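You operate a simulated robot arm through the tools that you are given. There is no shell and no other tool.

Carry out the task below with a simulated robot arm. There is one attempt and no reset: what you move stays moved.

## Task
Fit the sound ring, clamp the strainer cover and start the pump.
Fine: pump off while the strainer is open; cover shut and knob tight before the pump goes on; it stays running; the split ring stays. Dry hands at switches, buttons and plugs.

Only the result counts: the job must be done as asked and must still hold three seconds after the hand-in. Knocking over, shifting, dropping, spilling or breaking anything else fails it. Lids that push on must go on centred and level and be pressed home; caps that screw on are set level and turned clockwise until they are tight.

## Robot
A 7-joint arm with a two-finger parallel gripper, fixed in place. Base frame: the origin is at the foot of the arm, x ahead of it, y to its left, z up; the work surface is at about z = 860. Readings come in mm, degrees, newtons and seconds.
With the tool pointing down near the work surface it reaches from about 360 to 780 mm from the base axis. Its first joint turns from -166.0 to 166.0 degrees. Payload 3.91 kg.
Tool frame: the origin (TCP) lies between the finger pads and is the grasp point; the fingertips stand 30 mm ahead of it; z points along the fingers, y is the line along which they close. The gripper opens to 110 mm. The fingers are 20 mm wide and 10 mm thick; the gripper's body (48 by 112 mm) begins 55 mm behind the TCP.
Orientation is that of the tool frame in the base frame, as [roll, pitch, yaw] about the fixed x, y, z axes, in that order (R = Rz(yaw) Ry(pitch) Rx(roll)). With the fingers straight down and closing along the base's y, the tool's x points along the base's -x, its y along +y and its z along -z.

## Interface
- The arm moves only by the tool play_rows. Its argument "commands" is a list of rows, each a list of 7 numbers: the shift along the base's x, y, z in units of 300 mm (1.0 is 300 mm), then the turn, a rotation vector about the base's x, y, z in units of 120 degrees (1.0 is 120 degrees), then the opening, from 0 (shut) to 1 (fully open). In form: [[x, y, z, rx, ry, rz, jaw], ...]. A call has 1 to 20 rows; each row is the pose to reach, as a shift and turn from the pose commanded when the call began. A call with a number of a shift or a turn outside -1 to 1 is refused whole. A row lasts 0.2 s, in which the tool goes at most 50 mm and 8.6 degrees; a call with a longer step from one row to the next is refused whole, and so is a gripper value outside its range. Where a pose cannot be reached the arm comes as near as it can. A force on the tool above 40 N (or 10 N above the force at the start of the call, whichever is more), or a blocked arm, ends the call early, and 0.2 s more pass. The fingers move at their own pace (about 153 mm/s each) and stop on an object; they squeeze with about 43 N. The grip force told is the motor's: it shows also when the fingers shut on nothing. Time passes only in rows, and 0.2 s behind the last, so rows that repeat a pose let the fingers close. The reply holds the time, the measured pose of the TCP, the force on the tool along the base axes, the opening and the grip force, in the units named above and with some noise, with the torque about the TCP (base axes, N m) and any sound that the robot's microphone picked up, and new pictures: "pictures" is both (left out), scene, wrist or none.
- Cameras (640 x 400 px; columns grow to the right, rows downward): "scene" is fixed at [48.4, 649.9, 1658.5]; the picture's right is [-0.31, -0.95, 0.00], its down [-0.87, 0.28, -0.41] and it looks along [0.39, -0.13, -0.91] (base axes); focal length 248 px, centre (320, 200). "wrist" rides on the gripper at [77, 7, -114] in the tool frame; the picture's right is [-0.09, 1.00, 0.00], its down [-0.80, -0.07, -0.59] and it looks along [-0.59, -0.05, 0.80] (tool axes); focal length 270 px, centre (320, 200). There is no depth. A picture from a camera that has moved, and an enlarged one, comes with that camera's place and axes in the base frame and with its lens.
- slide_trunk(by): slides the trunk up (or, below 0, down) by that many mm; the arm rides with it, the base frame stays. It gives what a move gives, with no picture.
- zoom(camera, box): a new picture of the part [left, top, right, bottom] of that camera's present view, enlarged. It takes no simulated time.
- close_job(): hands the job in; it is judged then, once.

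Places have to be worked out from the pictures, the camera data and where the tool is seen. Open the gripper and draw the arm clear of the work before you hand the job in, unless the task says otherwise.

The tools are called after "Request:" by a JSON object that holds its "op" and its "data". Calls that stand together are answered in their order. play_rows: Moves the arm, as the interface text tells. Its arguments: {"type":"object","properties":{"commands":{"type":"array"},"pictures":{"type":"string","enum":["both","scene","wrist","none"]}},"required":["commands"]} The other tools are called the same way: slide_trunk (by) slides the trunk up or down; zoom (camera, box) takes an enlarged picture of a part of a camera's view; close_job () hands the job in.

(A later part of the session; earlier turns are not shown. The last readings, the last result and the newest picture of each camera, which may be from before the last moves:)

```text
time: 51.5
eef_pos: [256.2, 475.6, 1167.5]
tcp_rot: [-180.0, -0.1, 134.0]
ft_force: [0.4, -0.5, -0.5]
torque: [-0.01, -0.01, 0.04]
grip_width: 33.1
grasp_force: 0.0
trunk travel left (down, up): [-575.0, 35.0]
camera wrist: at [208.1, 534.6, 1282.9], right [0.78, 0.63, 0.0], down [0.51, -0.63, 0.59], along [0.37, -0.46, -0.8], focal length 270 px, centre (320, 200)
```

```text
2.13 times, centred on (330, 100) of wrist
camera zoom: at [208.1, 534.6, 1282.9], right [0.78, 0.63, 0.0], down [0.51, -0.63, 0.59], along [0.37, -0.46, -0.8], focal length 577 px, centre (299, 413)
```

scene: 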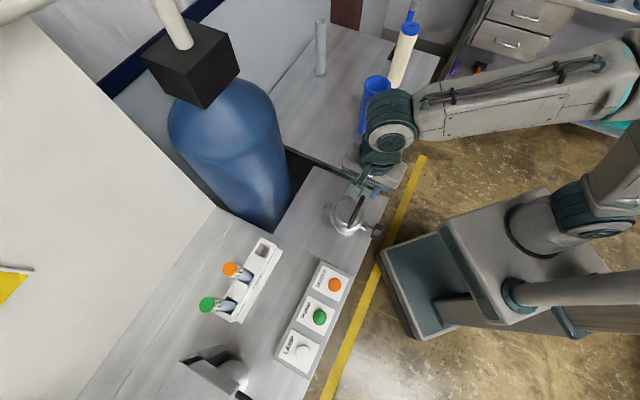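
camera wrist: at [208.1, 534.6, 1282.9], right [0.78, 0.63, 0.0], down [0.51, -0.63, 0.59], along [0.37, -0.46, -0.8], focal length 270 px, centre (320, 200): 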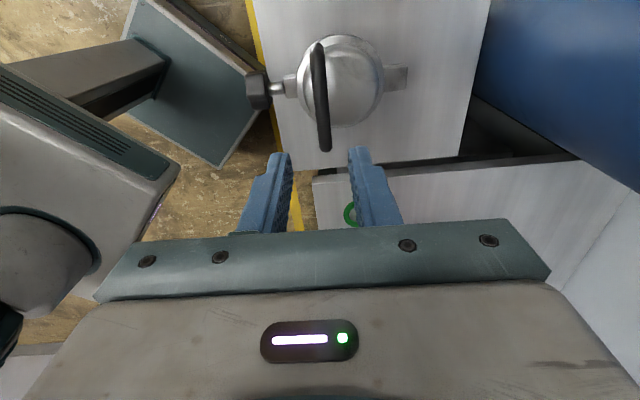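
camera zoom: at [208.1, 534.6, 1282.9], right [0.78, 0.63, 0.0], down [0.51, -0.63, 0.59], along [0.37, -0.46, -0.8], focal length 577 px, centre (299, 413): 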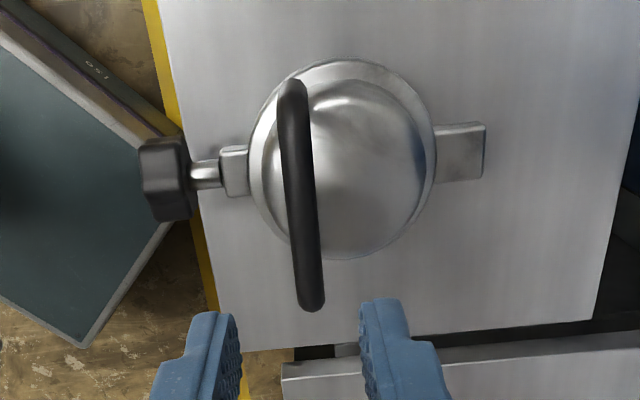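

The cover is shut and stays shut. The knob is centred near (203, 420, 931), its axis pointing toward the pot. I'll turn the tool by 90° so the fingers can straddle the knob sideways from above, with the camera on the outer side.

Request:
{"op": "play_rows", "data": {"commands": [[-0.01, -0.01, 0, 0, 0, 0.068, 0.6], [-0.02, -0.02, 0, 0, 0, 0.136, 0.7], [-0.035, -0.035, 0, 0, 0, 0.204, 0.7], [-0.05, -0.05, 0, 0, 0, 0.272, 0.7], [-0.07, -0.07, 0, 0, 0, 0.34, 0.7], [-0.09, -0.09, 0, 0, 0, 0.408, 0.7], [-0.11, -0.11, 0, 0, 0, 0.476, 0.7], [-0.13, -0.13, 0, 0, 0, 0.544, 0.7], [-0.15, -0.15, 0, 0, 0, 0.612, 0.7], [-0.165, -0.17, 0, 0, 0, 0.68, 0.7], [-0.177, -0.187, 0, 0, 0, 0.75, 0.7]], "pictures": "both"}}

Request:
{"op": "zoom", "data": {"camera": "wrist", "box": [220, 20, 420, 160]}}

```text
time: 53.9
eef_pos: [202.9, 417.8, 1167.7]
tcp_rot: [-180.0, 0.0, -135.9]
ft_force: [0.1, -0.8, -0.6]
torque: [0.0, -0.03, -0.01]
grip_width: 76.9
grasp_force: 0.0
trunk travel left (down, up): [-575.0, 35.0]
camera wrist: at [142.6, 369.0, 1282.7], right [-0.63, 0.78, 0.0], down [0.63, 0.51, 0.59], along [0.46, 0.37, -0.8], focal length 270 px, centre (320, 200)
```

scene: 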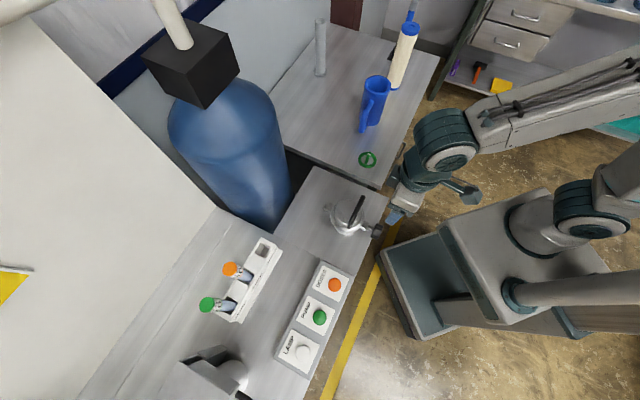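
wrist: 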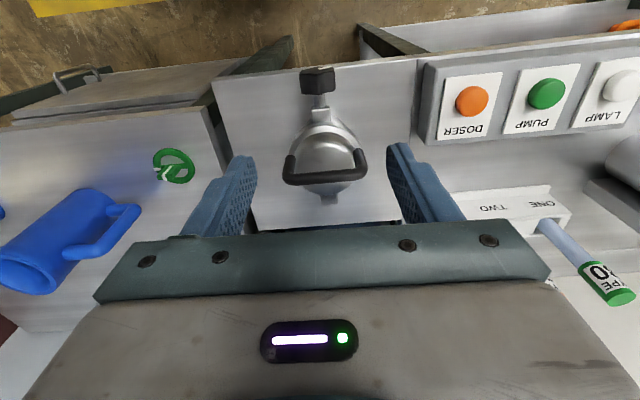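

```text
2.86 times, centred on (320, 90) of wrist
camera zoom: at [142.6, 369.0, 1282.7], right [-0.63, 0.78, 0.0], down [0.63, 0.51, 0.59], along [0.46, 0.37, -0.8], focal length 772 px, centre (320, 514)
```

zoom: 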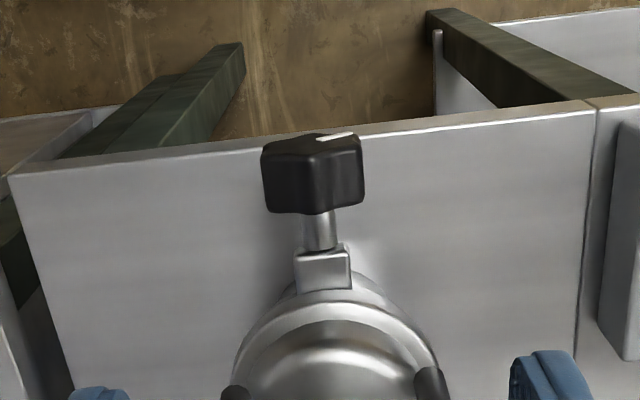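

The knob is seen from above, with a white index line on its outer face. I'll shift about 2 mm and descend to get a closer measurement.

Request:
{"op": "play_rows", "data": {"commands": [[0.005, -0.005, -0.12, 0, 0, 0, 0.7], [0.005, -0.005, -0.25, 0, 0, 0, 0.7], [0.005, -0.005, -0.36, 0, 0, 0, 0.7], [0.005, -0.005, -0.42, 0, 0, 0, 0.7], [0.005, -0.005, -0.42, 0, 0, 0, 0.7]], "pictures": "both"}}

Request:
{"op": "zoom", "data": {"camera": "wrist", "box": [240, 40, 400, 160]}}

Request:
{"op": "zoom", "data": {"camera": "scene", "box": [320, 180, 420, 260]}}

```text
time: 55.1
eef_pos: [204.3, 417.3, 1039.8]
tcp_rot: [179.9, -0.1, -136.1]
ft_force: [-0.2, -0.6, -0.3]
torque: [0.02, 0.01, -0.01]
grip_width: 77.1
grasp_force: 0.1
trunk travel left (down, up): [-575.0, 35.0]
camera wrist: at [145.0, 367.6, 1156.0], right [-0.63, 0.78, 0.0], down [0.63, 0.5, 0.59], along [0.46, 0.37, -0.8], focal length 270 px, centre (320, 200)
```

scene: 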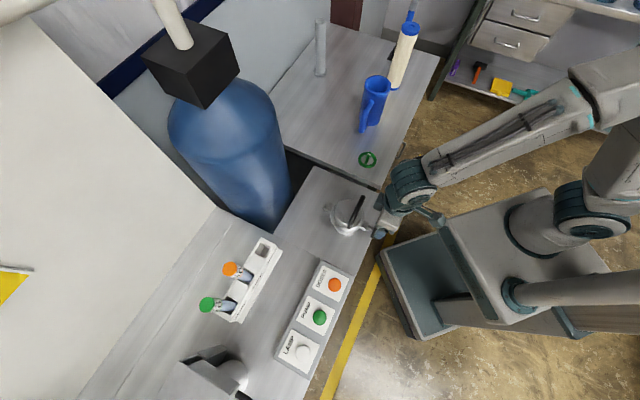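
wrist: 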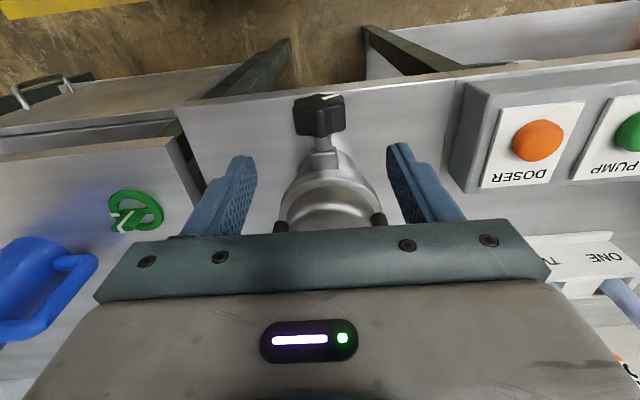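

```text
3.33 times, centred on (320, 100) of wrist
camera zoom: at [145.0, 367.6, 1156.0], right [-0.63, 0.78, 0.0], down [0.63, 0.5, 0.59], along [0.46, 0.37, -0.8], focal length 901 px, centre (320, 533)
```

zoom: 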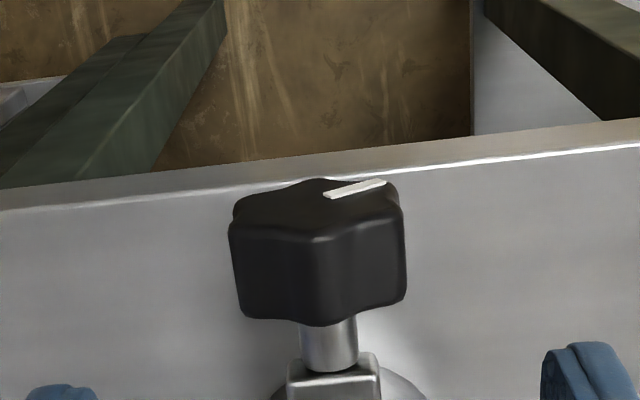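

```text
5.00 times, centred on (370, 220) of scene
camera zoom: at [48.4, 649.9, 1658.5], right [-0.31, -0.95, 0.0], down [-0.87, 0.28, -0.41], along [0.39, -0.13, -0.91], focal length 1242 px, centre (70, 100)
```

zoom: 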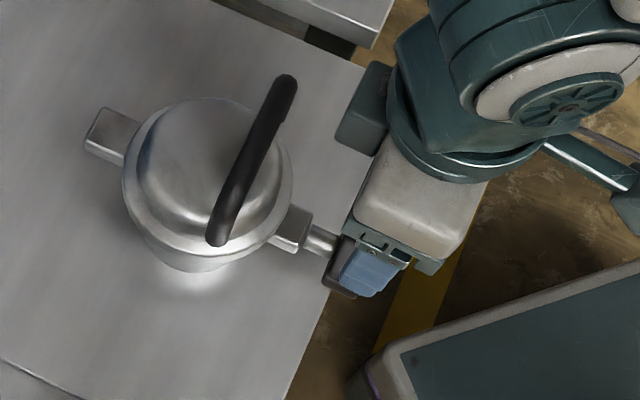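

The knob is centred under the tool within about 1 mm: 45 mm across, about 21 mm thick, axis at z≈932. I'll descend so the fingers straddle it with the TCP on its axis.

Request:
{"op": "play_rows", "data": {"commands": [[0, 0, -0.1, 0, 0, 0, 0.62], [0, 0, -0.2, 0, 0, 0, 0.62], [0, 0, -0.3, 0, 0, 0, 0.62], [0, 0, -0.36, 0, 0, 0, 0.62], [0, 0, -0.36, 0, 0, 0, 0.62]], "pictures": "both"}}

Request:
{"op": "zoom", "data": {"camera": "scene", "box": [330, 190, 410, 260]}}

Request:
{"op": "zoom", "data": {"camera": "wrist", "box": [220, 100, 420, 240]}}

```text
time: 56.3
eef_pos: [204.6, 417.1, 932.6]
tcp_rot: [-179.9, -0.1, -136.1]
ft_force: [-0.1, -0.2, 0.8]
torque: [-0.02, 0.03, 0.02]
grip_width: 68.5
grasp_force: 0.1
trunk travel left (down, up): [-575.0, 35.0]
camera wrist: at [145.0, 367.9, 1048.0], right [-0.63, 0.78, 0.0], down [0.63, 0.51, 0.59], along [0.46, 0.37, -0.81], focal length 270 px, centre (320, 200)
```

scene: 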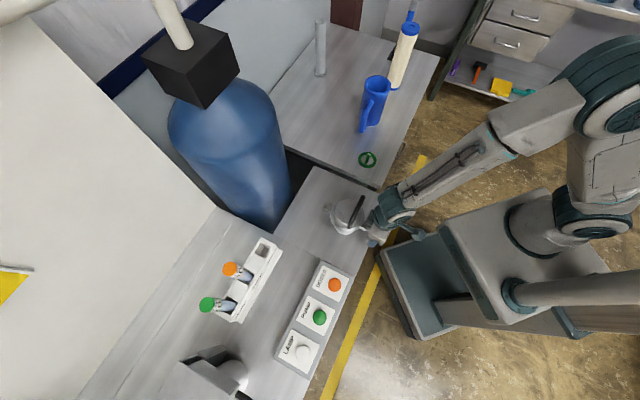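
wrist: 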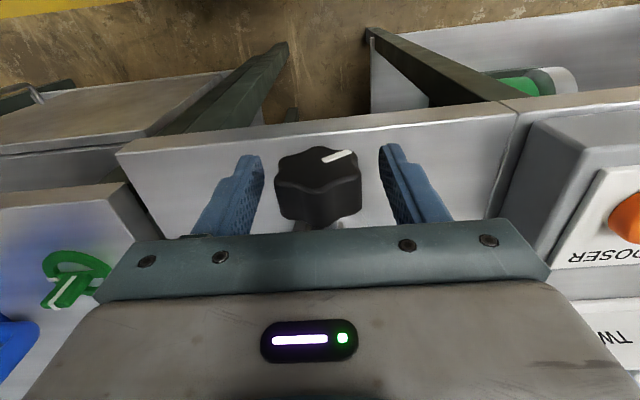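

```text
5.71 times, centred on (370, 225) of scene
camera zoom: at [48.4, 649.9, 1658.5], right [-0.31, -0.95, 0.0], down [-0.87, 0.28, -0.41], along [0.39, -0.13, -0.91], focal length 1419 px, centre (34, 57)
```

zoom: 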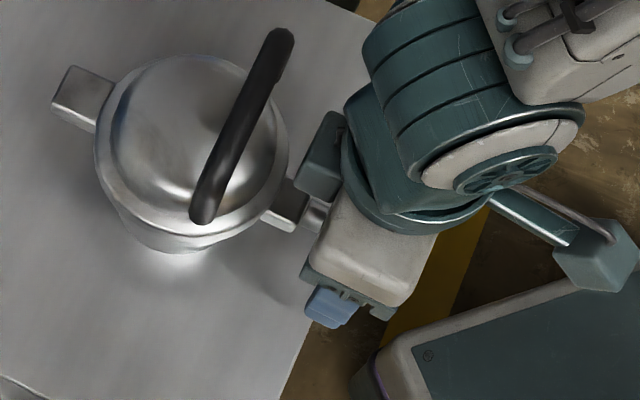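

```text
2.86 times, centred on (320, 170) of wrist
camera zoom: at [145.0, 367.9, 1048.0], right [-0.63, 0.78, 0.0], down [0.63, 0.51, 0.59], along [0.46, 0.37, -0.81], focal length 772 px, centre (320, 286)
```

zoom: 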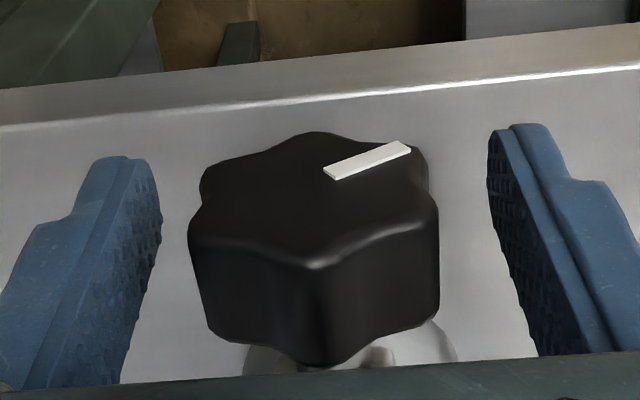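

The knob is cleanly between the fingers with its axis about 3 mm below the TCP. I'll lower 3 mm and swing the open gripper counter-clockwise around the axis in preparation for a clockwise stroke.

Request:
{"op": "play_rows", "data": {"commands": [[0, 0, -0.005, 0, 0, 0, 0.58], [0, 0, -0.01, -0.048, -0.0463, 0, 0.58], [0, 0, -0.01, -0.0959, -0.0926, 0, 0.58], [0, 0, -0.01, -0.1439, -0.1389, 0, 0.58], [0, 0, -0.01, -0.1918, -0.1853, 0, 0.58], [0, 0, -0.01, -0.1918, -0.1853, 0, 0.58]], "pictures": "both"}}

Request:
{"op": "zoom", "data": {"camera": "wrist", "box": [220, 100, 420, 240]}}

```text
time: 57.7
eef_pos: [204.6, 416.2, 931.0]
tcp_rot: [-148.0, 0.0, -136.1]
ft_force: [-0.5, 0.3, 0.4]
torque: [0.0, -0.01, 0.03]
grip_width: 63.9
grasp_force: 0.1
trunk travel left (down, up): [-575.0, 35.0]
camera wrist: at [103.8, 410.0, 1024.7], right [-0.52, 0.67, -0.53], down [0.4, 0.74, 0.54], along [0.75, 0.07, -0.65], focal length 270 px, centre (320, 200)
```

scene: 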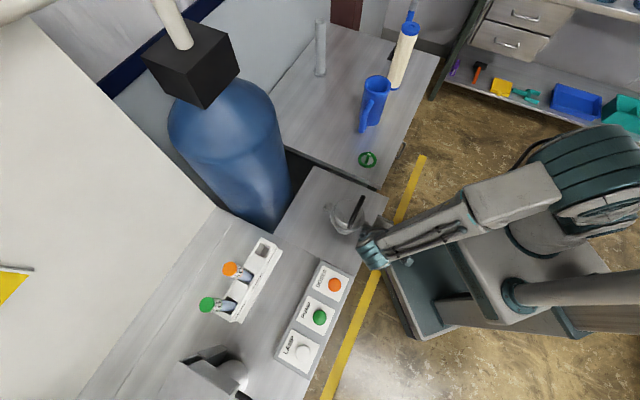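
wrist: 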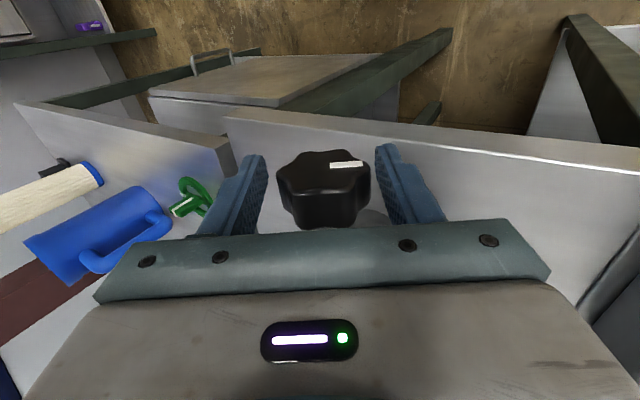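

```text
2.86 times, centred on (320, 170) of wrist
camera zoom: at [103.8, 410.0, 1024.7], right [-0.52, 0.67, -0.53], down [0.4, 0.74, 0.54], along [0.75, 0.07, -0.65], focal length 772 px, centre (320, 286)
```

zoom: 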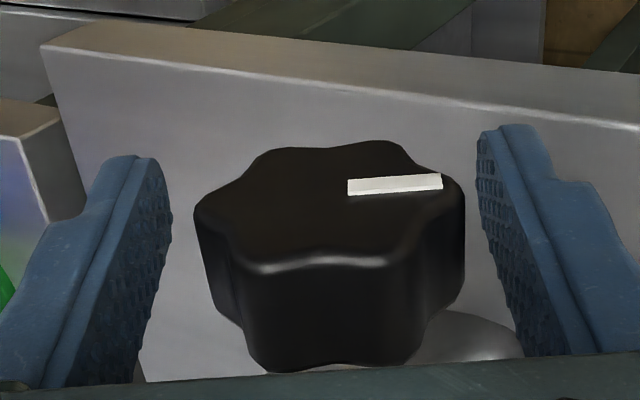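

The open swing works and the knob stays centred within about 2 mm. I'll go on to about −56° with a 1 mm correction, then close on the knob.

Request:
{"op": "play_rows", "data": {"commands": [[-0.0023, 0.0023, 0, -0.048, -0.0463, 0, 0.58], [-0.0023, 0.0023, 0, -0.0959, -0.0926, 0, 0.58], [-0.0023, 0.0023, 0, -0.1439, -0.1389, 0, 0.58], [-0.0023, 0.0023, 0, -0.1439, -0.1389, 0, 0.58]], "pictures": "both"}}

Request:
{"op": "zoom", "data": {"camera": "wrist", "box": [220, 100, 420, 240]}}

```text
time: 58.7
eef_pos: [204.2, 417.4, 931.1]
tcp_rot: [-123.9, 0.0, -136.0]
ft_force: [0.4, -0.5, -0.2]
torque: [0.02, 0.0, 0.01]
grip_width: 63.9
grasp_force: 0.0
trunk travel left (down, up): [-575.0, 35.0]
camera wrist: at [80.3, 434.2, 989.6], right [-0.32, 0.46, -0.83], down [0.26, 0.88, 0.39], along [0.91, -0.09, -0.4], focal length 270 px, centre (320, 200)
```

scene: 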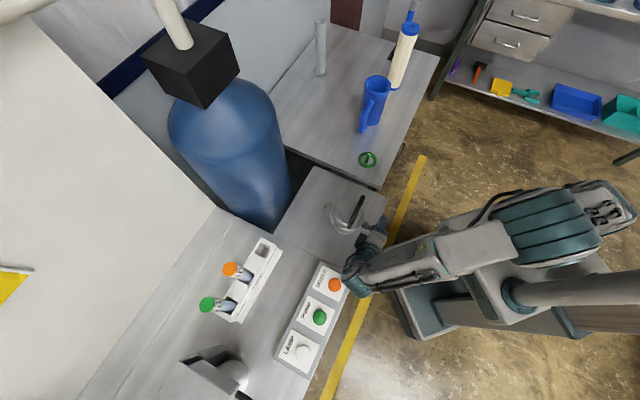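
wrist: 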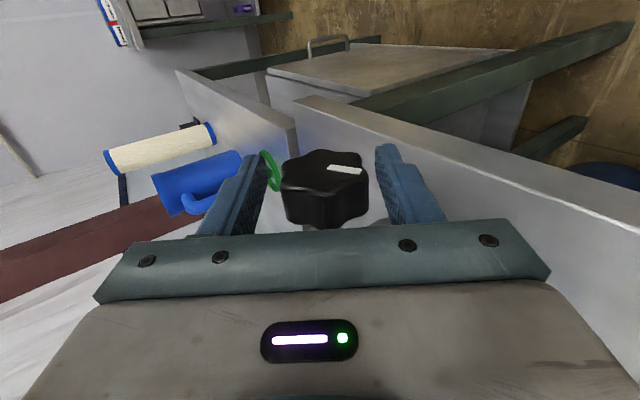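

```text
2.86 times, centred on (320, 170) of wrist
camera zoom: at [80.3, 434.2, 989.6], right [-0.32, 0.46, -0.83], down [0.26, 0.88, 0.39], along [0.91, -0.09, -0.4], focal length 772 px, centre (320, 286)
```

zoom: 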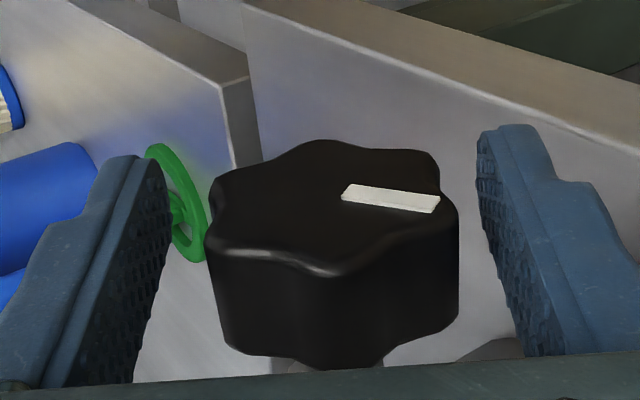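

I'll shift about 2 mm onto the axis and close on the knob, then begin a clockwise turn of about 40°, watching force and torque.

Request:
{"op": "play_rows", "data": {"commands": [[-0.0025, 0.0025, -0.006, 0, 0, 0, 0.5], [-0.0025, 0.0025, -0.006, 0, 0, 0, 0.3], [-0.0025, 0.0025, -0.006, 0, 0, 0, 0], [-0.0025, 0.0025, -0.006, 0, 0, 0, 0], [-0.0025, 0.0025, -0.006, 0, 0, 0, 0]], "pictures": "wrist"}}

Request:
{"op": "zoom", "data": {"camera": "wrist", "box": [220, 100, 420, 240]}}

```text
time: 59.9
eef_pos: [203.8, 418.0, 929.5]
tcp_rot: [-124.0, -0.1, -136.2]
ft_force: [0.5, -1.6, 3.2]
torque: [-0.69, 0.67, 0.56]
grip_width: 47.7
grasp_force: 45.5
trunk travel left (down, up): [-575.0, 35.0]
camera wrist: at [80.1, 434.7, 987.8], right [-0.32, 0.46, -0.83], down [0.26, 0.88, 0.39], along [0.91, -0.09, -0.41], focal length 270 px, centre (320, 200)
```

wrist: 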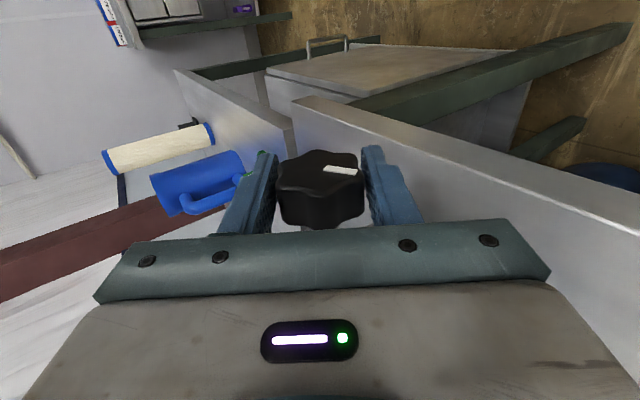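

```text
2.86 times, centred on (320, 170) of wrist
camera zoom: at [80.1, 434.7, 987.8], right [-0.32, 0.46, -0.83], down [0.26, 0.88, 0.39], along [0.91, -0.09, -0.41], focal length 772 px, centre (320, 286)
```

zoom: 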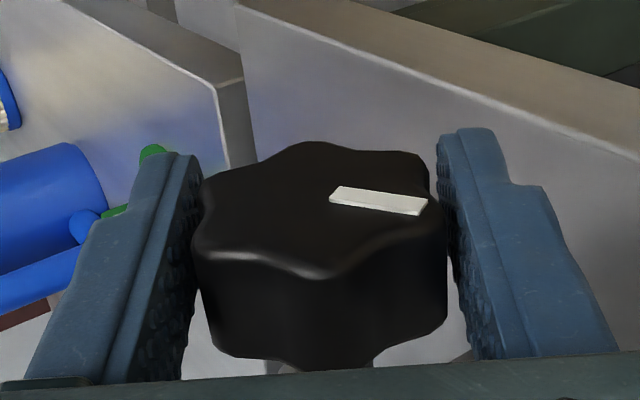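

The knob is held (47.7 mm, 45 N), but a twist about the tool axis shows the pads are about 1–2° off square to the knob's axis. I'll correct the yaw by 1.5° and check.

Request:
{"op": "play_rows", "data": {"commands": [[0, 0, 0, 0, 0, 0.0125, 0], [0, 0, 0, 0, 0, 0.0125, 0]], "pictures": "none"}}

```text
time: 60.5
eef_pos: [203.7, 417.8, 928.5]
tcp_rot: [-124.1, 0.2, -134.7]
ft_force: [1.8, 1.7, -1.5]
torque: [0.38, -0.32, -1.76]
grip_width: 47.2
grasp_force: 45.4
trunk travel left (down, up): [-575.0, 35.0]
```

The twist changed sign, so the square position lies in between. I'll go back 0.7° and then turn clockwise about 40° in 8° rows.

Request:
{"op": "play_rows", "data": {"commands": [[0, 0, 0, 0, 0, -0.0058, 0], [0, 0, 0, 0, 0, -0.0058, 0]], "pictures": "none"}}

```text
time: 61.1
eef_pos: [202.8, 417.8, 929.1]
tcp_rot: [-124.0, -0.1, -135.1]
ft_force: [3.6, -4.4, 3.0]
torque: [-0.34, 0.27, 1.57]
grip_width: 47.3
grasp_force: 45.5
trunk travel left (down, up): [-575.0, 35.0]
```

Those twists are just pad friction. Now I'll start the clockwise turn, 40° in five rows.

Request:
{"op": "play_rows", "data": {"commands": [[0, 0, 0, 0.0237, 0.0234, 0, 0], [0, 0, 0, 0.0711, 0.0703, 0, 0], [0, 0, 0, 0.1185, 0.1172, 0, 0], [0, 0, 0, 0.1659, 0.1641, 0, 0], [0, 0, 0, 0.2133, 0.211, 0, 0], [0, 0, 0, 0.237, 0.2345, 0, 0]], "pictures": "both"}}

Request:
{"op": "zoom", "data": {"camera": "wrist", "box": [220, 100, 420, 240]}}

```text
time: 62.5
eef_pos: [204.3, 417.2, 929.1]
tcp_rot: [-164.1, 0.0, -135.4]
ft_force: [9.0, -5.5, 9.6]
torque: [-0.64, 0.59, 0.61]
grip_width: 47.5
grasp_force: 45.1
trunk travel left (down, up): [-575.0, 35.0]
camera wrist: at [123.3, 389.1, 1038.6], right [-0.61, 0.74, -0.27], down [0.5, 0.63, 0.59], along [0.61, 0.22, -0.76], focal length 270 px, centre (320, 200)
```

scene: 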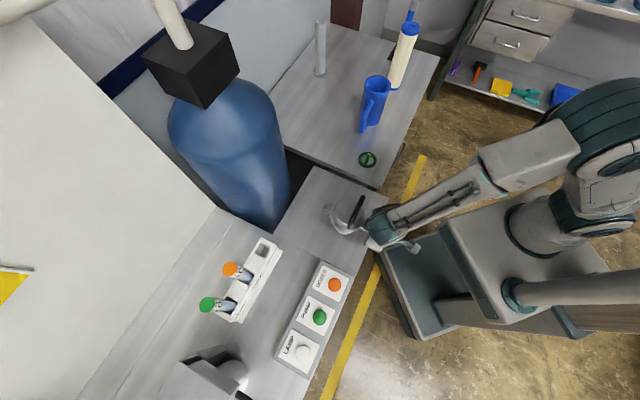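
wrist: 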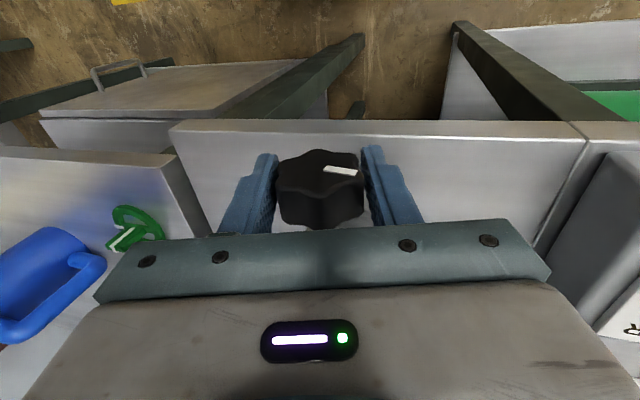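

```text
2.86 times, centred on (320, 170) of wrist
camera zoom: at [123.3, 389.1, 1038.6], right [-0.61, 0.74, -0.27], down [0.5, 0.63, 0.59], along [0.61, 0.22, -0.76], focal length 772 px, centre (320, 286)
```

zoom: 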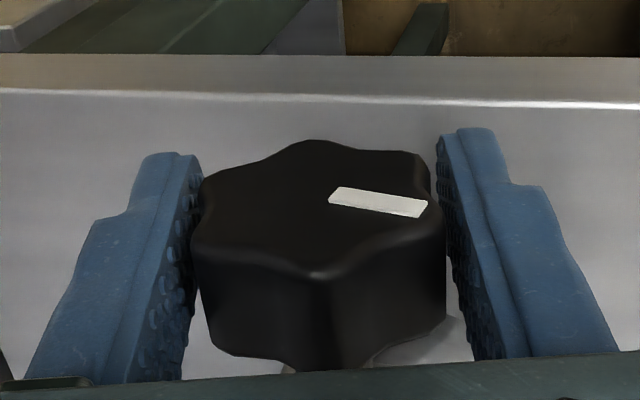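

The knob turns with the gripper (the index line is fixed relative to the fingers). I'll ease the small side load and continue turning clockwise.

Request:
{"op": "play_rows", "data": {"commands": [[0.002, -0.002, 0.003, 0.0474, 0.0469, 0, 0], [0.002, -0.002, 0.003, 0.0948, 0.0938, 0, 0], [0.002, -0.002, 0.003, 0.1422, 0.1407, 0, 0], [0.002, -0.002, 0.003, 0.1896, 0.1876, 0, 0], [0.002, -0.002, 0.003, 0.237, 0.2345, 0, 0], [0.002, -0.002, 0.003, 0.237, 0.2345, 0, 0]], "pictures": "both"}}

Request:
{"op": "zoom", "data": {"camera": "wrist", "box": [220, 100, 420, 240]}}

```text
time: 63.9
eef_pos: [204.7, 416.5, 930.7]
tcp_rot: [156.0, -0.1, -135.5]
ft_force: [13.1, -9.3, -5.7]
torque: [0.25, -0.35, 0.95]
grip_width: 47.5
grasp_force: 44.5
trunk travel left (down, up): [-575.0, 35.0]
camera wrist: at [179.7, 332.2, 1037.8], right [-0.57, 0.71, 0.41], down [0.79, 0.34, 0.51], along [0.23, 0.62, -0.76], focal length 270 px, centre (320, 200)
```

scene: 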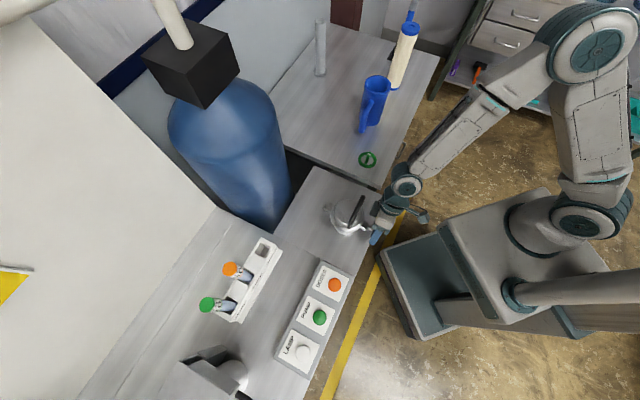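
wrist: 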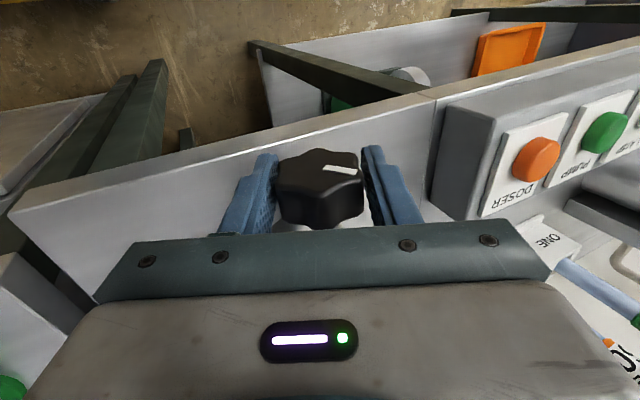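

```text
2.86 times, centred on (320, 170) of wrist
camera zoom: at [179.7, 332.2, 1037.8], right [-0.57, 0.71, 0.41], down [0.79, 0.34, 0.51], along [0.23, 0.62, -0.76], focal length 772 px, centre (320, 286)
```

zoom: 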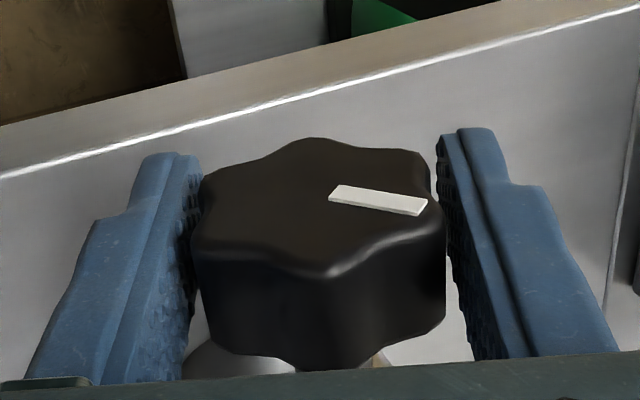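

80° turned so far, with a side load of about 16 N toward −v. I'll ease that and continue to about +56° of tilt.

Request:
{"op": "play_rows", "data": {"commands": [[0.0035, -0.0036, -0.001, 0, 0, 0, 0], [0.0035, -0.0036, -0.002, 0.0474, 0.0469, 0, 0], [0.0035, -0.0036, -0.002, 0.0948, 0.0938, 0, 0], [0.0035, -0.0036, -0.002, 0.1422, 0.1407, 0, 0], [0.0035, -0.0036, -0.002, 0.1896, 0.1876, 0, 0], [0.0035, -0.0036, -0.002, 0.1896, 0.1876, 0, 0]], "pictures": "both"}}

Request:
{"op": "zoom", "data": {"camera": "wrist", "box": [220, 100, 420, 240]}}

```text
time: 65.3
eef_pos: [205.4, 415.8, 929.6]
tcp_rot: [123.8, 0.0, -135.4]
ft_force: [13.7, -4.6, 0.4]
torque: [0.32, -0.37, 0.47]
grip_width: 47.5
grasp_force: 45.1
trunk travel left (down, up): [-575.0, 35.0]
camera wrist: at [216.3, 295.2, 999.1], right [-0.33, 0.46, 0.83], down [0.94, 0.18, 0.27], along [-0.03, 0.87, -0.49], focal length 270 px, centre (320, 200)
```

scene: 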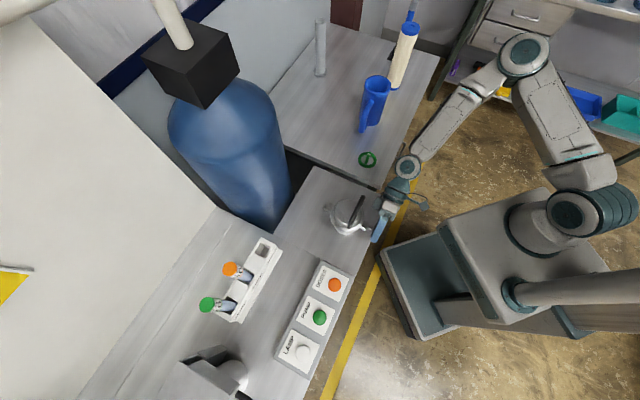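
wrist: 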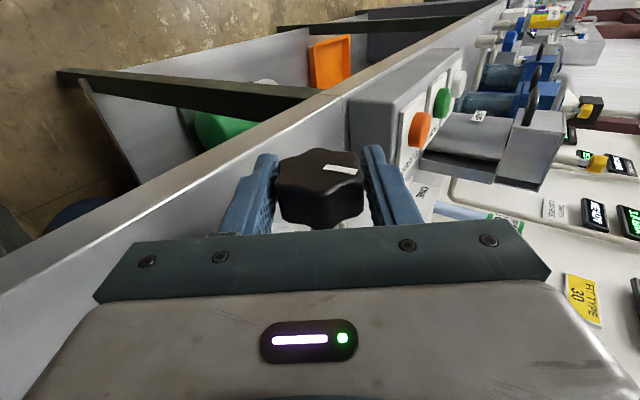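

```text
2.86 times, centred on (320, 170) of wrist
camera zoom: at [216.3, 295.2, 999.1], right [-0.33, 0.46, 0.83], down [0.94, 0.18, 0.27], along [-0.03, 0.87, -0.49], focal length 772 px, centre (320, 286)
```

zoom: 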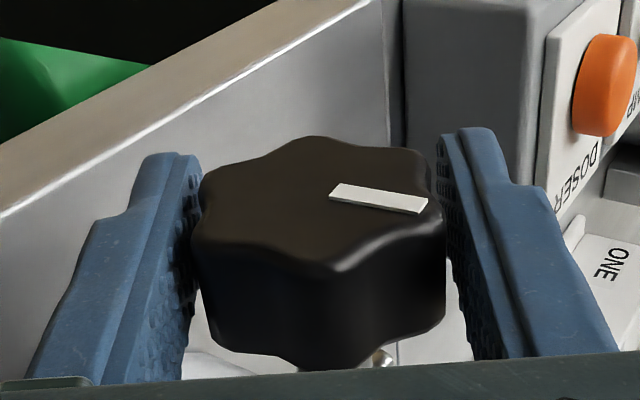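

112° turned without tightening yet. I'll open, swing back counter-clockwise around the axis with a small re-centring, and take a second stroke.

Request:
{"op": "play_rows", "data": {"commands": [[0, 0, 0, 0, 0, 0, 0.3], [0.0006, 0.0041, -0.0047, 0, 0, 0, 0.58], [0.0006, 0.0041, -0.0047, -0.0474, -0.0469, 0, 0.58], [0.0006, 0.0041, -0.0047, -0.0948, -0.0938, 0, 0.58], [0.0006, 0.0041, -0.0047, -0.1422, -0.1407, 0, 0.58], [0.0006, 0.0041, -0.0047, -0.1896, -0.1876, 0, 0.58], [0.0006, 0.0041, -0.0047, -0.237, -0.2345, 0, 0.58], [0.0006, 0.0041, -0.0047, -0.2844, -0.2814, 0, 0.58], [0.0006, 0.0041, -0.0047, -0.3318, -0.3283, 0, 0.58], [0.0006, 0.0041, -0.0047, -0.3792, -0.3752, 0, 0.58], [0.0006, 0.0041, -0.0047, -0.4266, -0.4221, 0, 0.58], [0.0006, 0.0041, -0.0047, -0.474, -0.469, 0, 0.58], [0.0006, 0.0041, -0.0047, -0.5214, -0.5159, 0, 0.58], [0.0006, 0.0041, -0.0047, -0.5688, -0.5628, 0, 0.58], [0.0006, 0.0041, -0.0047, -0.6162, -0.6097, 0, 0.58], [0.0006, 0.0041, -0.0047, -0.6636, -0.6566, 0, 0.58], [0.0006, 0.0041, -0.0047, -0.6636, -0.6566, 0, 0.58]], "pictures": "both"}}

Request:
{"op": "zoom", "data": {"camera": "wrist", "box": [220, 100, 420, 240]}}

```text
time: 68.9
eef_pos: [203.6, 417.1, 929.7]
tcp_rot: [-123.9, 0.1, -135.3]
ft_force: [0.4, 0.0, 0.8]
torque: [-0.02, -0.01, 0.0]
grip_width: 63.7
grasp_force: 0.1
trunk travel left (down, up): [-575.0, 35.0]
camera wrist: at [81.0, 432.2, 987.3], right [-0.33, 0.46, -0.83], down [0.25, 0.89, 0.39], along [0.91, -0.08, -0.4], focal length 270 px, centre (320, 200)
```

scene: 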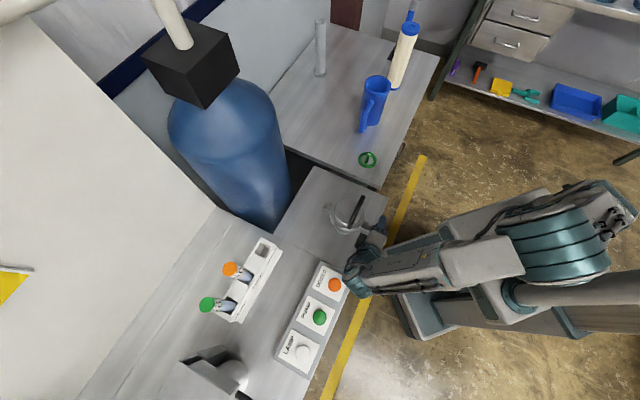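
wrist: 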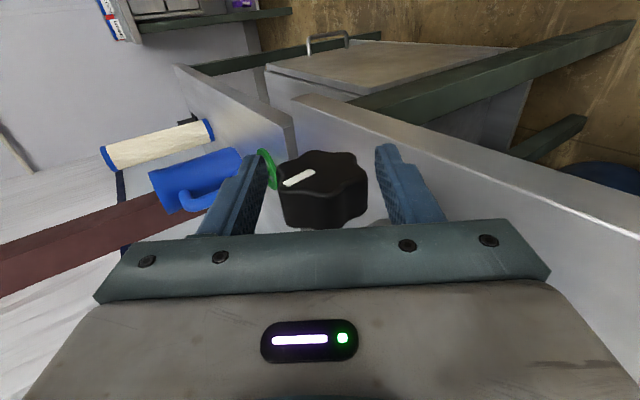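

```text
2.86 times, centred on (320, 170) of wrist
camera zoom: at [81.0, 432.2, 987.3], right [-0.33, 0.46, -0.83], down [0.25, 0.89, 0.39], along [0.91, -0.08, -0.4], focal length 772 px, centre (320, 286)
```

zoom: 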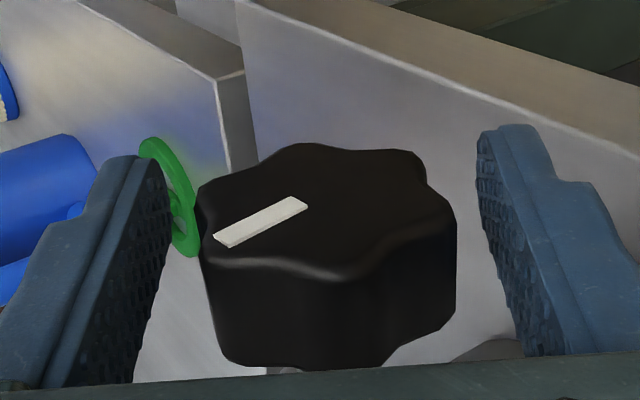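

The index line has moved clockwise as expected. I'll close for the second stroke.

Request:
{"op": "play_rows", "data": {"commands": [[0, 0, 0, 0, 0, 0, 0.3], [0, 0, 0, 0, 0, 0, 0], [0, 0, 0, 0, 0, 0, 0], [0, 0, 0, 0.0474, 0.0469, 0, 0], [0, 0, 0, 0.0948, 0.0938, 0, 0], [0, 0, 0, 0.1422, 0.1407, 0, 0], [0, 0, 0, 0.1896, 0.1876, 0, 0], [0, 0, 0, 0.237, 0.2345, 0, 0], [0, 0, 0, 0.237, 0.2345, 0, 0]], "pictures": "wrist"}}

Request:
{"op": "zoom", "data": {"camera": "wrist", "box": [220, 100, 420, 240]}}

```text
time: 70.9
eef_pos: [203.9, 418.2, 928.6]
tcp_rot: [-164.0, 0.1, -135.2]
ft_force: [-0.3, 0.0, -1.0]
torque: [0.05, -0.33, 0.53]
grip_width: 47.3
grasp_force: 45.4
trunk travel left (down, up): [-575.0, 35.0]
camera wrist: at [123.9, 388.8, 1037.0], right [-0.61, 0.74, -0.27], down [0.5, 0.63, 0.59], along [0.61, 0.23, -0.76], focal length 270 px, centre (320, 200)
```

wrist: 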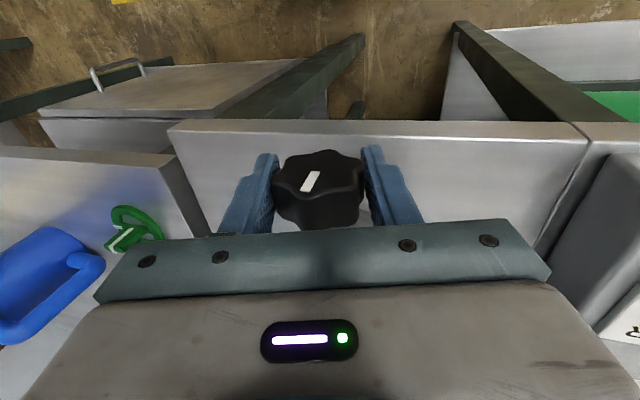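

```text
2.86 times, centred on (320, 170) of wrist
camera zoom: at [123.9, 388.8, 1037.0], right [-0.61, 0.74, -0.27], down [0.5, 0.63, 0.59], along [0.61, 0.23, -0.76], focal length 772 px, centre (320, 286)
```

zoom: 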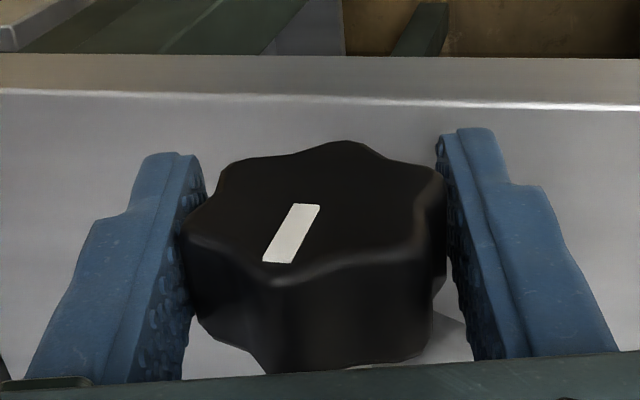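

The index line has fallen behind the fingers, so the knob may have resisted and slipped in the grip. I'll turn a small step and read the torque.

Request:
{"op": "play_rows", "data": {"commands": [[0, 0, 0, 0.0237, 0.0234, 0, 0], [0, 0, 0, 0.0474, 0.0469, 0, 0]], "pictures": "wrist"}}

Request:
{"op": "zoom", "data": {"camera": "wrist", "box": [220, 100, 420, 240]}}

```text
time: 71.5
eef_pos: [205.1, 416.4, 926.8]
tcp_rot: [-172.0, 0.0, -135.3]
ft_force: [0.0, -0.3, -1.7]
torque: [-1.29, -0.38, 0.46]
grip_width: 47.4
grasp_force: 45.3
trunk travel left (down, up): [-575.0, 35.0]
camera wrist: at [134.8, 378.0, 1040.8], right [-0.63, 0.76, -0.14], down [0.56, 0.57, 0.6], along [0.54, 0.3, -0.79], focal length 270 px, centre (320, 200)
```

wrist: 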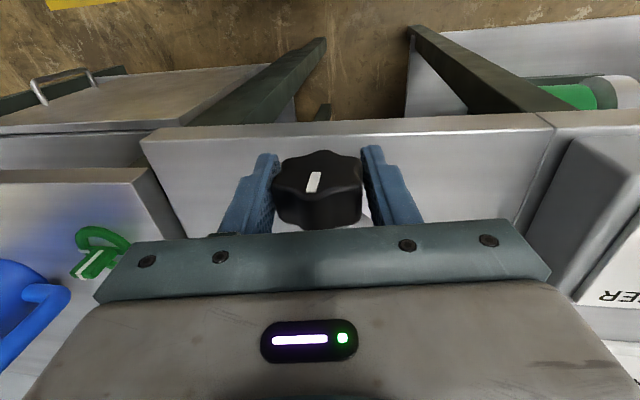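

```text
2.86 times, centred on (320, 170) of wrist
camera zoom: at [134.8, 378.0, 1040.8], right [-0.63, 0.76, -0.14], down [0.56, 0.57, 0.6], along [0.54, 0.3, -0.79], focal length 772 px, centre (320, 286)
```

zoom: 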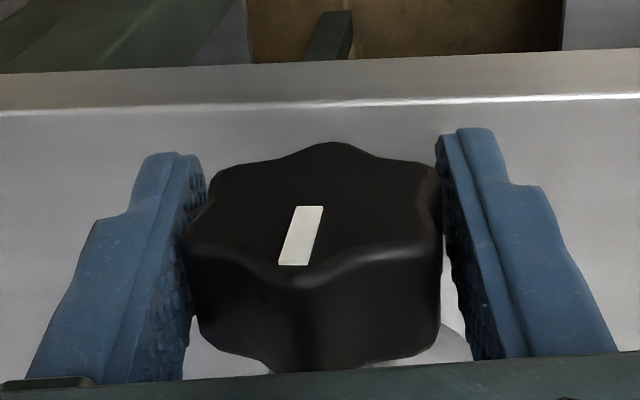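

The knob stayed put while the tool turned, with −1.2 N·m about its axis, so it is resisting firmly. I'll turn one more step to confirm that the torque holds and the line stays still.

Request:
{"op": "play_rows", "data": {"commands": [[0, 0, 0, 0.0474, 0.0469, 0, 0], [0, 0, 0, 0.0948, 0.0938, 0, 0]], "pictures": "wrist"}}

Request:
{"op": "zoom", "data": {"camera": "wrist", "box": [220, 100, 420, 240]}}

```text
time: 72.1
eef_pos: [204.4, 416.9, 928.1]
tcp_rot: [171.9, 0.0, -135.4]
ft_force: [2.5, -1.4, 0.6]
torque: [-0.81, 0.62, 0.67]
grip_width: 47.0
grasp_force: 45.1
trunk travel left (down, up): [-575.0, 35.0]
camera wrist: at [157.3, 355.2, 1042.6], right [-0.63, 0.76, 0.14], down [0.68, 0.45, 0.58], along [0.38, 0.46, -0.8], focal length 270 px, centre (320, 200)
```

wrist: 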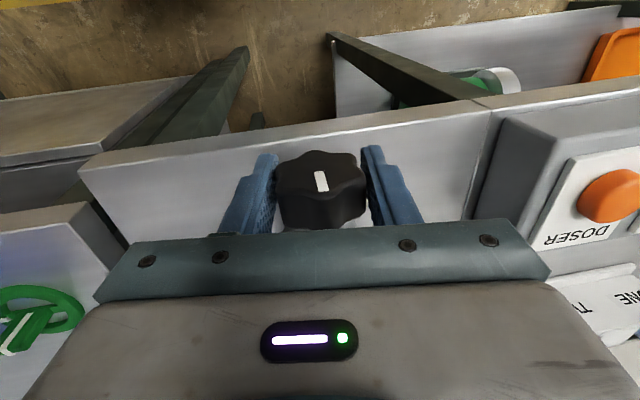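

```text
2.86 times, centred on (320, 170) of wrist
camera zoom: at [157.3, 355.2, 1042.6], right [-0.63, 0.76, 0.14], down [0.68, 0.45, 0.58], along [0.38, 0.46, -0.8], focal length 772 px, centre (320, 286)
```

zoom: 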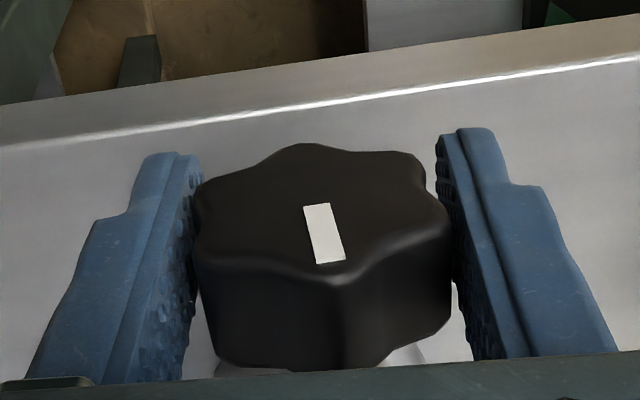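

The line stays still while the fingers slip around, now pointing straight up, so the knob is tight. I'll open, return the tool to vertical and rise clear.

Request:
{"op": "play_rows", "data": {"commands": [[0, 0, 0, 0, 0, 0, 0.3], [0, 0, 0, 0, 0, 0, 0.62], [0, 0, 0, -0.0474, -0.0469, 0, 0.62], [0, 0, 0.1, -0.0474, -0.0469, 0, 0.62], [0, 0, 0.25, -0.0474, -0.0469, 0, 0.62], [0, 0, 0.4, -0.0474, -0.0469, 0, 0.62], [0, 0, 0.55, -0.0474, -0.0469, 0, 0.62], [0, 0, 0.65, -0.0474, -0.0469, 0, 0.62]], "pictures": "both"}}

Request:
{"op": "zoom", "data": {"camera": "wrist", "box": [220, 20, 420, 160]}}

Request:
{"op": "zoom", "data": {"camera": "scene", "box": [320, 180, 400, 250]}}

```text
time: 73.9
eef_pos: [204.9, 416.0, 1123.8]
tcp_rot: [180.0, 0.0, -135.3]
ft_force: [0.0, 0.6, 0.0]
torque: [-0.02, 0.03, -0.02]
grip_width: 68.1
grasp_force: 0.1
trunk travel left (down, up): [-575.0, 35.0]
camera wrist: at [146.7, 365.4, 1237.8], right [-0.64, 0.77, 0.0], down [0.62, 0.51, 0.59], along [0.46, 0.38, -0.8], focal length 270 px, centre (320, 200)
```

scene: 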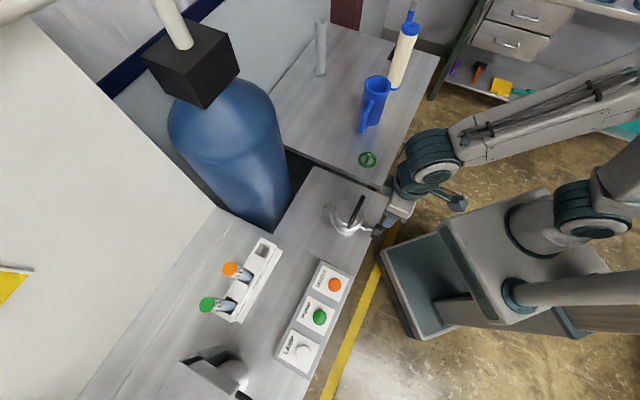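
wrist: 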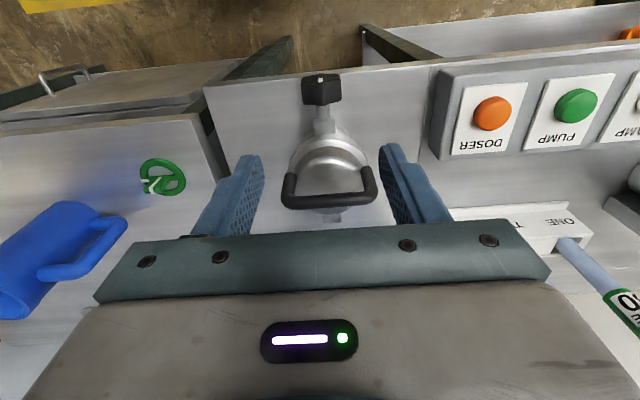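

```text
2.86 times, centred on (320, 90) of wrist
camera zoom: at [146.7, 365.4, 1237.8], right [-0.64, 0.77, 0.0], down [0.62, 0.51, 0.59], along [0.46, 0.38, -0.8], focal length 772 px, centre (320, 514)
```

zoom: 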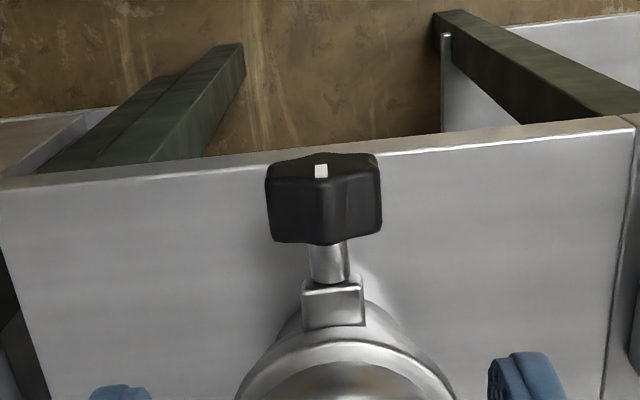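

```text
5.71 times, centred on (360, 215) of scene
camera zoom: at [48.4, 649.9, 1658.5], right [-0.31, -0.95, 0.0], down [-0.87, 0.28, -0.41], along [0.39, -0.13, -0.91], focal length 1419 px, centre (91, 114)
```

zoom: 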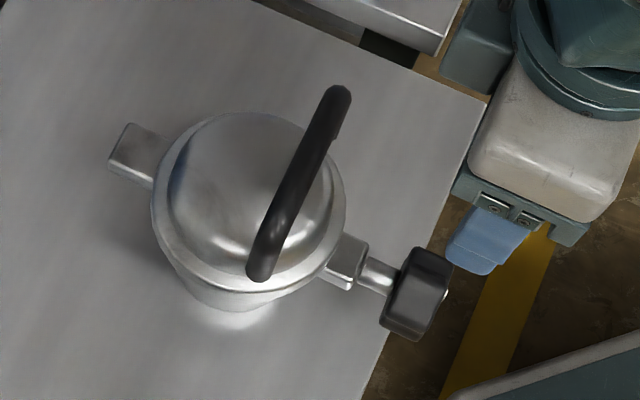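

The knob's index line is straight up and the cover stays closed. The two views intersect for the PUMP button at about (31, 655, 930). I'll move above it with closed fingers and look before pressing.

Request:
{"op": "play_rows", "data": {"commands": [[-0.08, 0.11, 0, 0, 0, 0, 0.4], [-0.16, 0.22, 0, 0, 0, 0, 0.2], [-0.25, 0.345, 0, 0, 0, 0, 0], [-0.34, 0.47, 0, 0, 0, 0, 0], [-0.43, 0.595, -0.02, 0, 0, 0, 0], [-0.51, 0.705, -0.05, 0, 0, 0, 0], [-0.58, 0.797, -0.1, 0, 0, 0, 0], [-0.58, 0.797, -0.1, 0, 0, 0, 0]], "pictures": "both"}}

Request:
{"op": "zoom", "data": {"camera": "wrist", "box": [200, 40, 440, 200]}}

```text
time: 75.7
eef_pos: [29.8, 655.6, 1093.0]
tcp_rot: [-179.9, 0.0, -135.3]
ft_force: [0.4, 0.4, -0.2]
torque: [-0.04, 0.0, 0.02]
grip_width: 0.0
grasp_force: 37.9
trunk travel left (down, up): [-575.0, 35.0]
camera wrist: at [-27.9, 605.7, 1208.1], right [-0.64, 0.77, 0.0], down [0.62, 0.51, 0.59], along [0.46, 0.38, -0.8], focal length 270 px, centre (320, 200)
```

scene: 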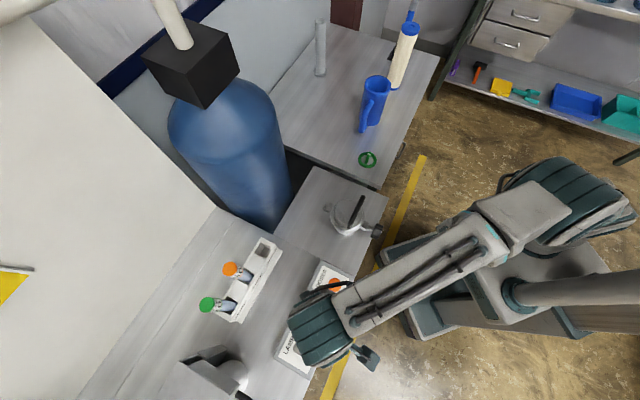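
wrist: 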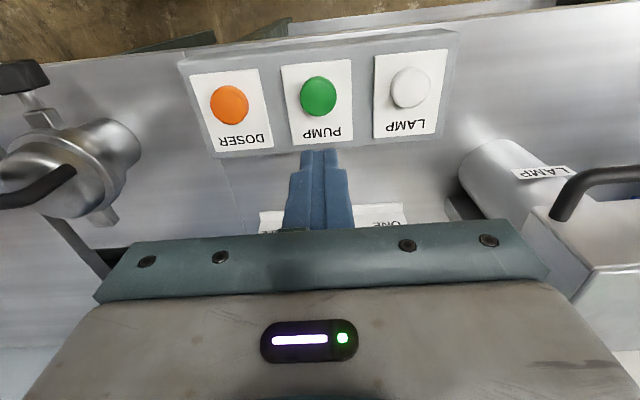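

```text
2.50 times, centred on (320, 120) of wrist
camera zoom: at [-27.9, 605.7, 1208.1], right [-0.64, 0.77, 0.0], down [0.62, 0.51, 0.59], along [0.46, 0.38, -0.8], focal length 676 px, centre (320, 400)
```

zoom: 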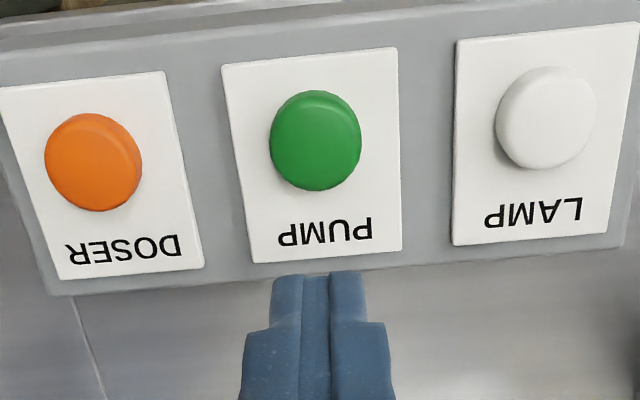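

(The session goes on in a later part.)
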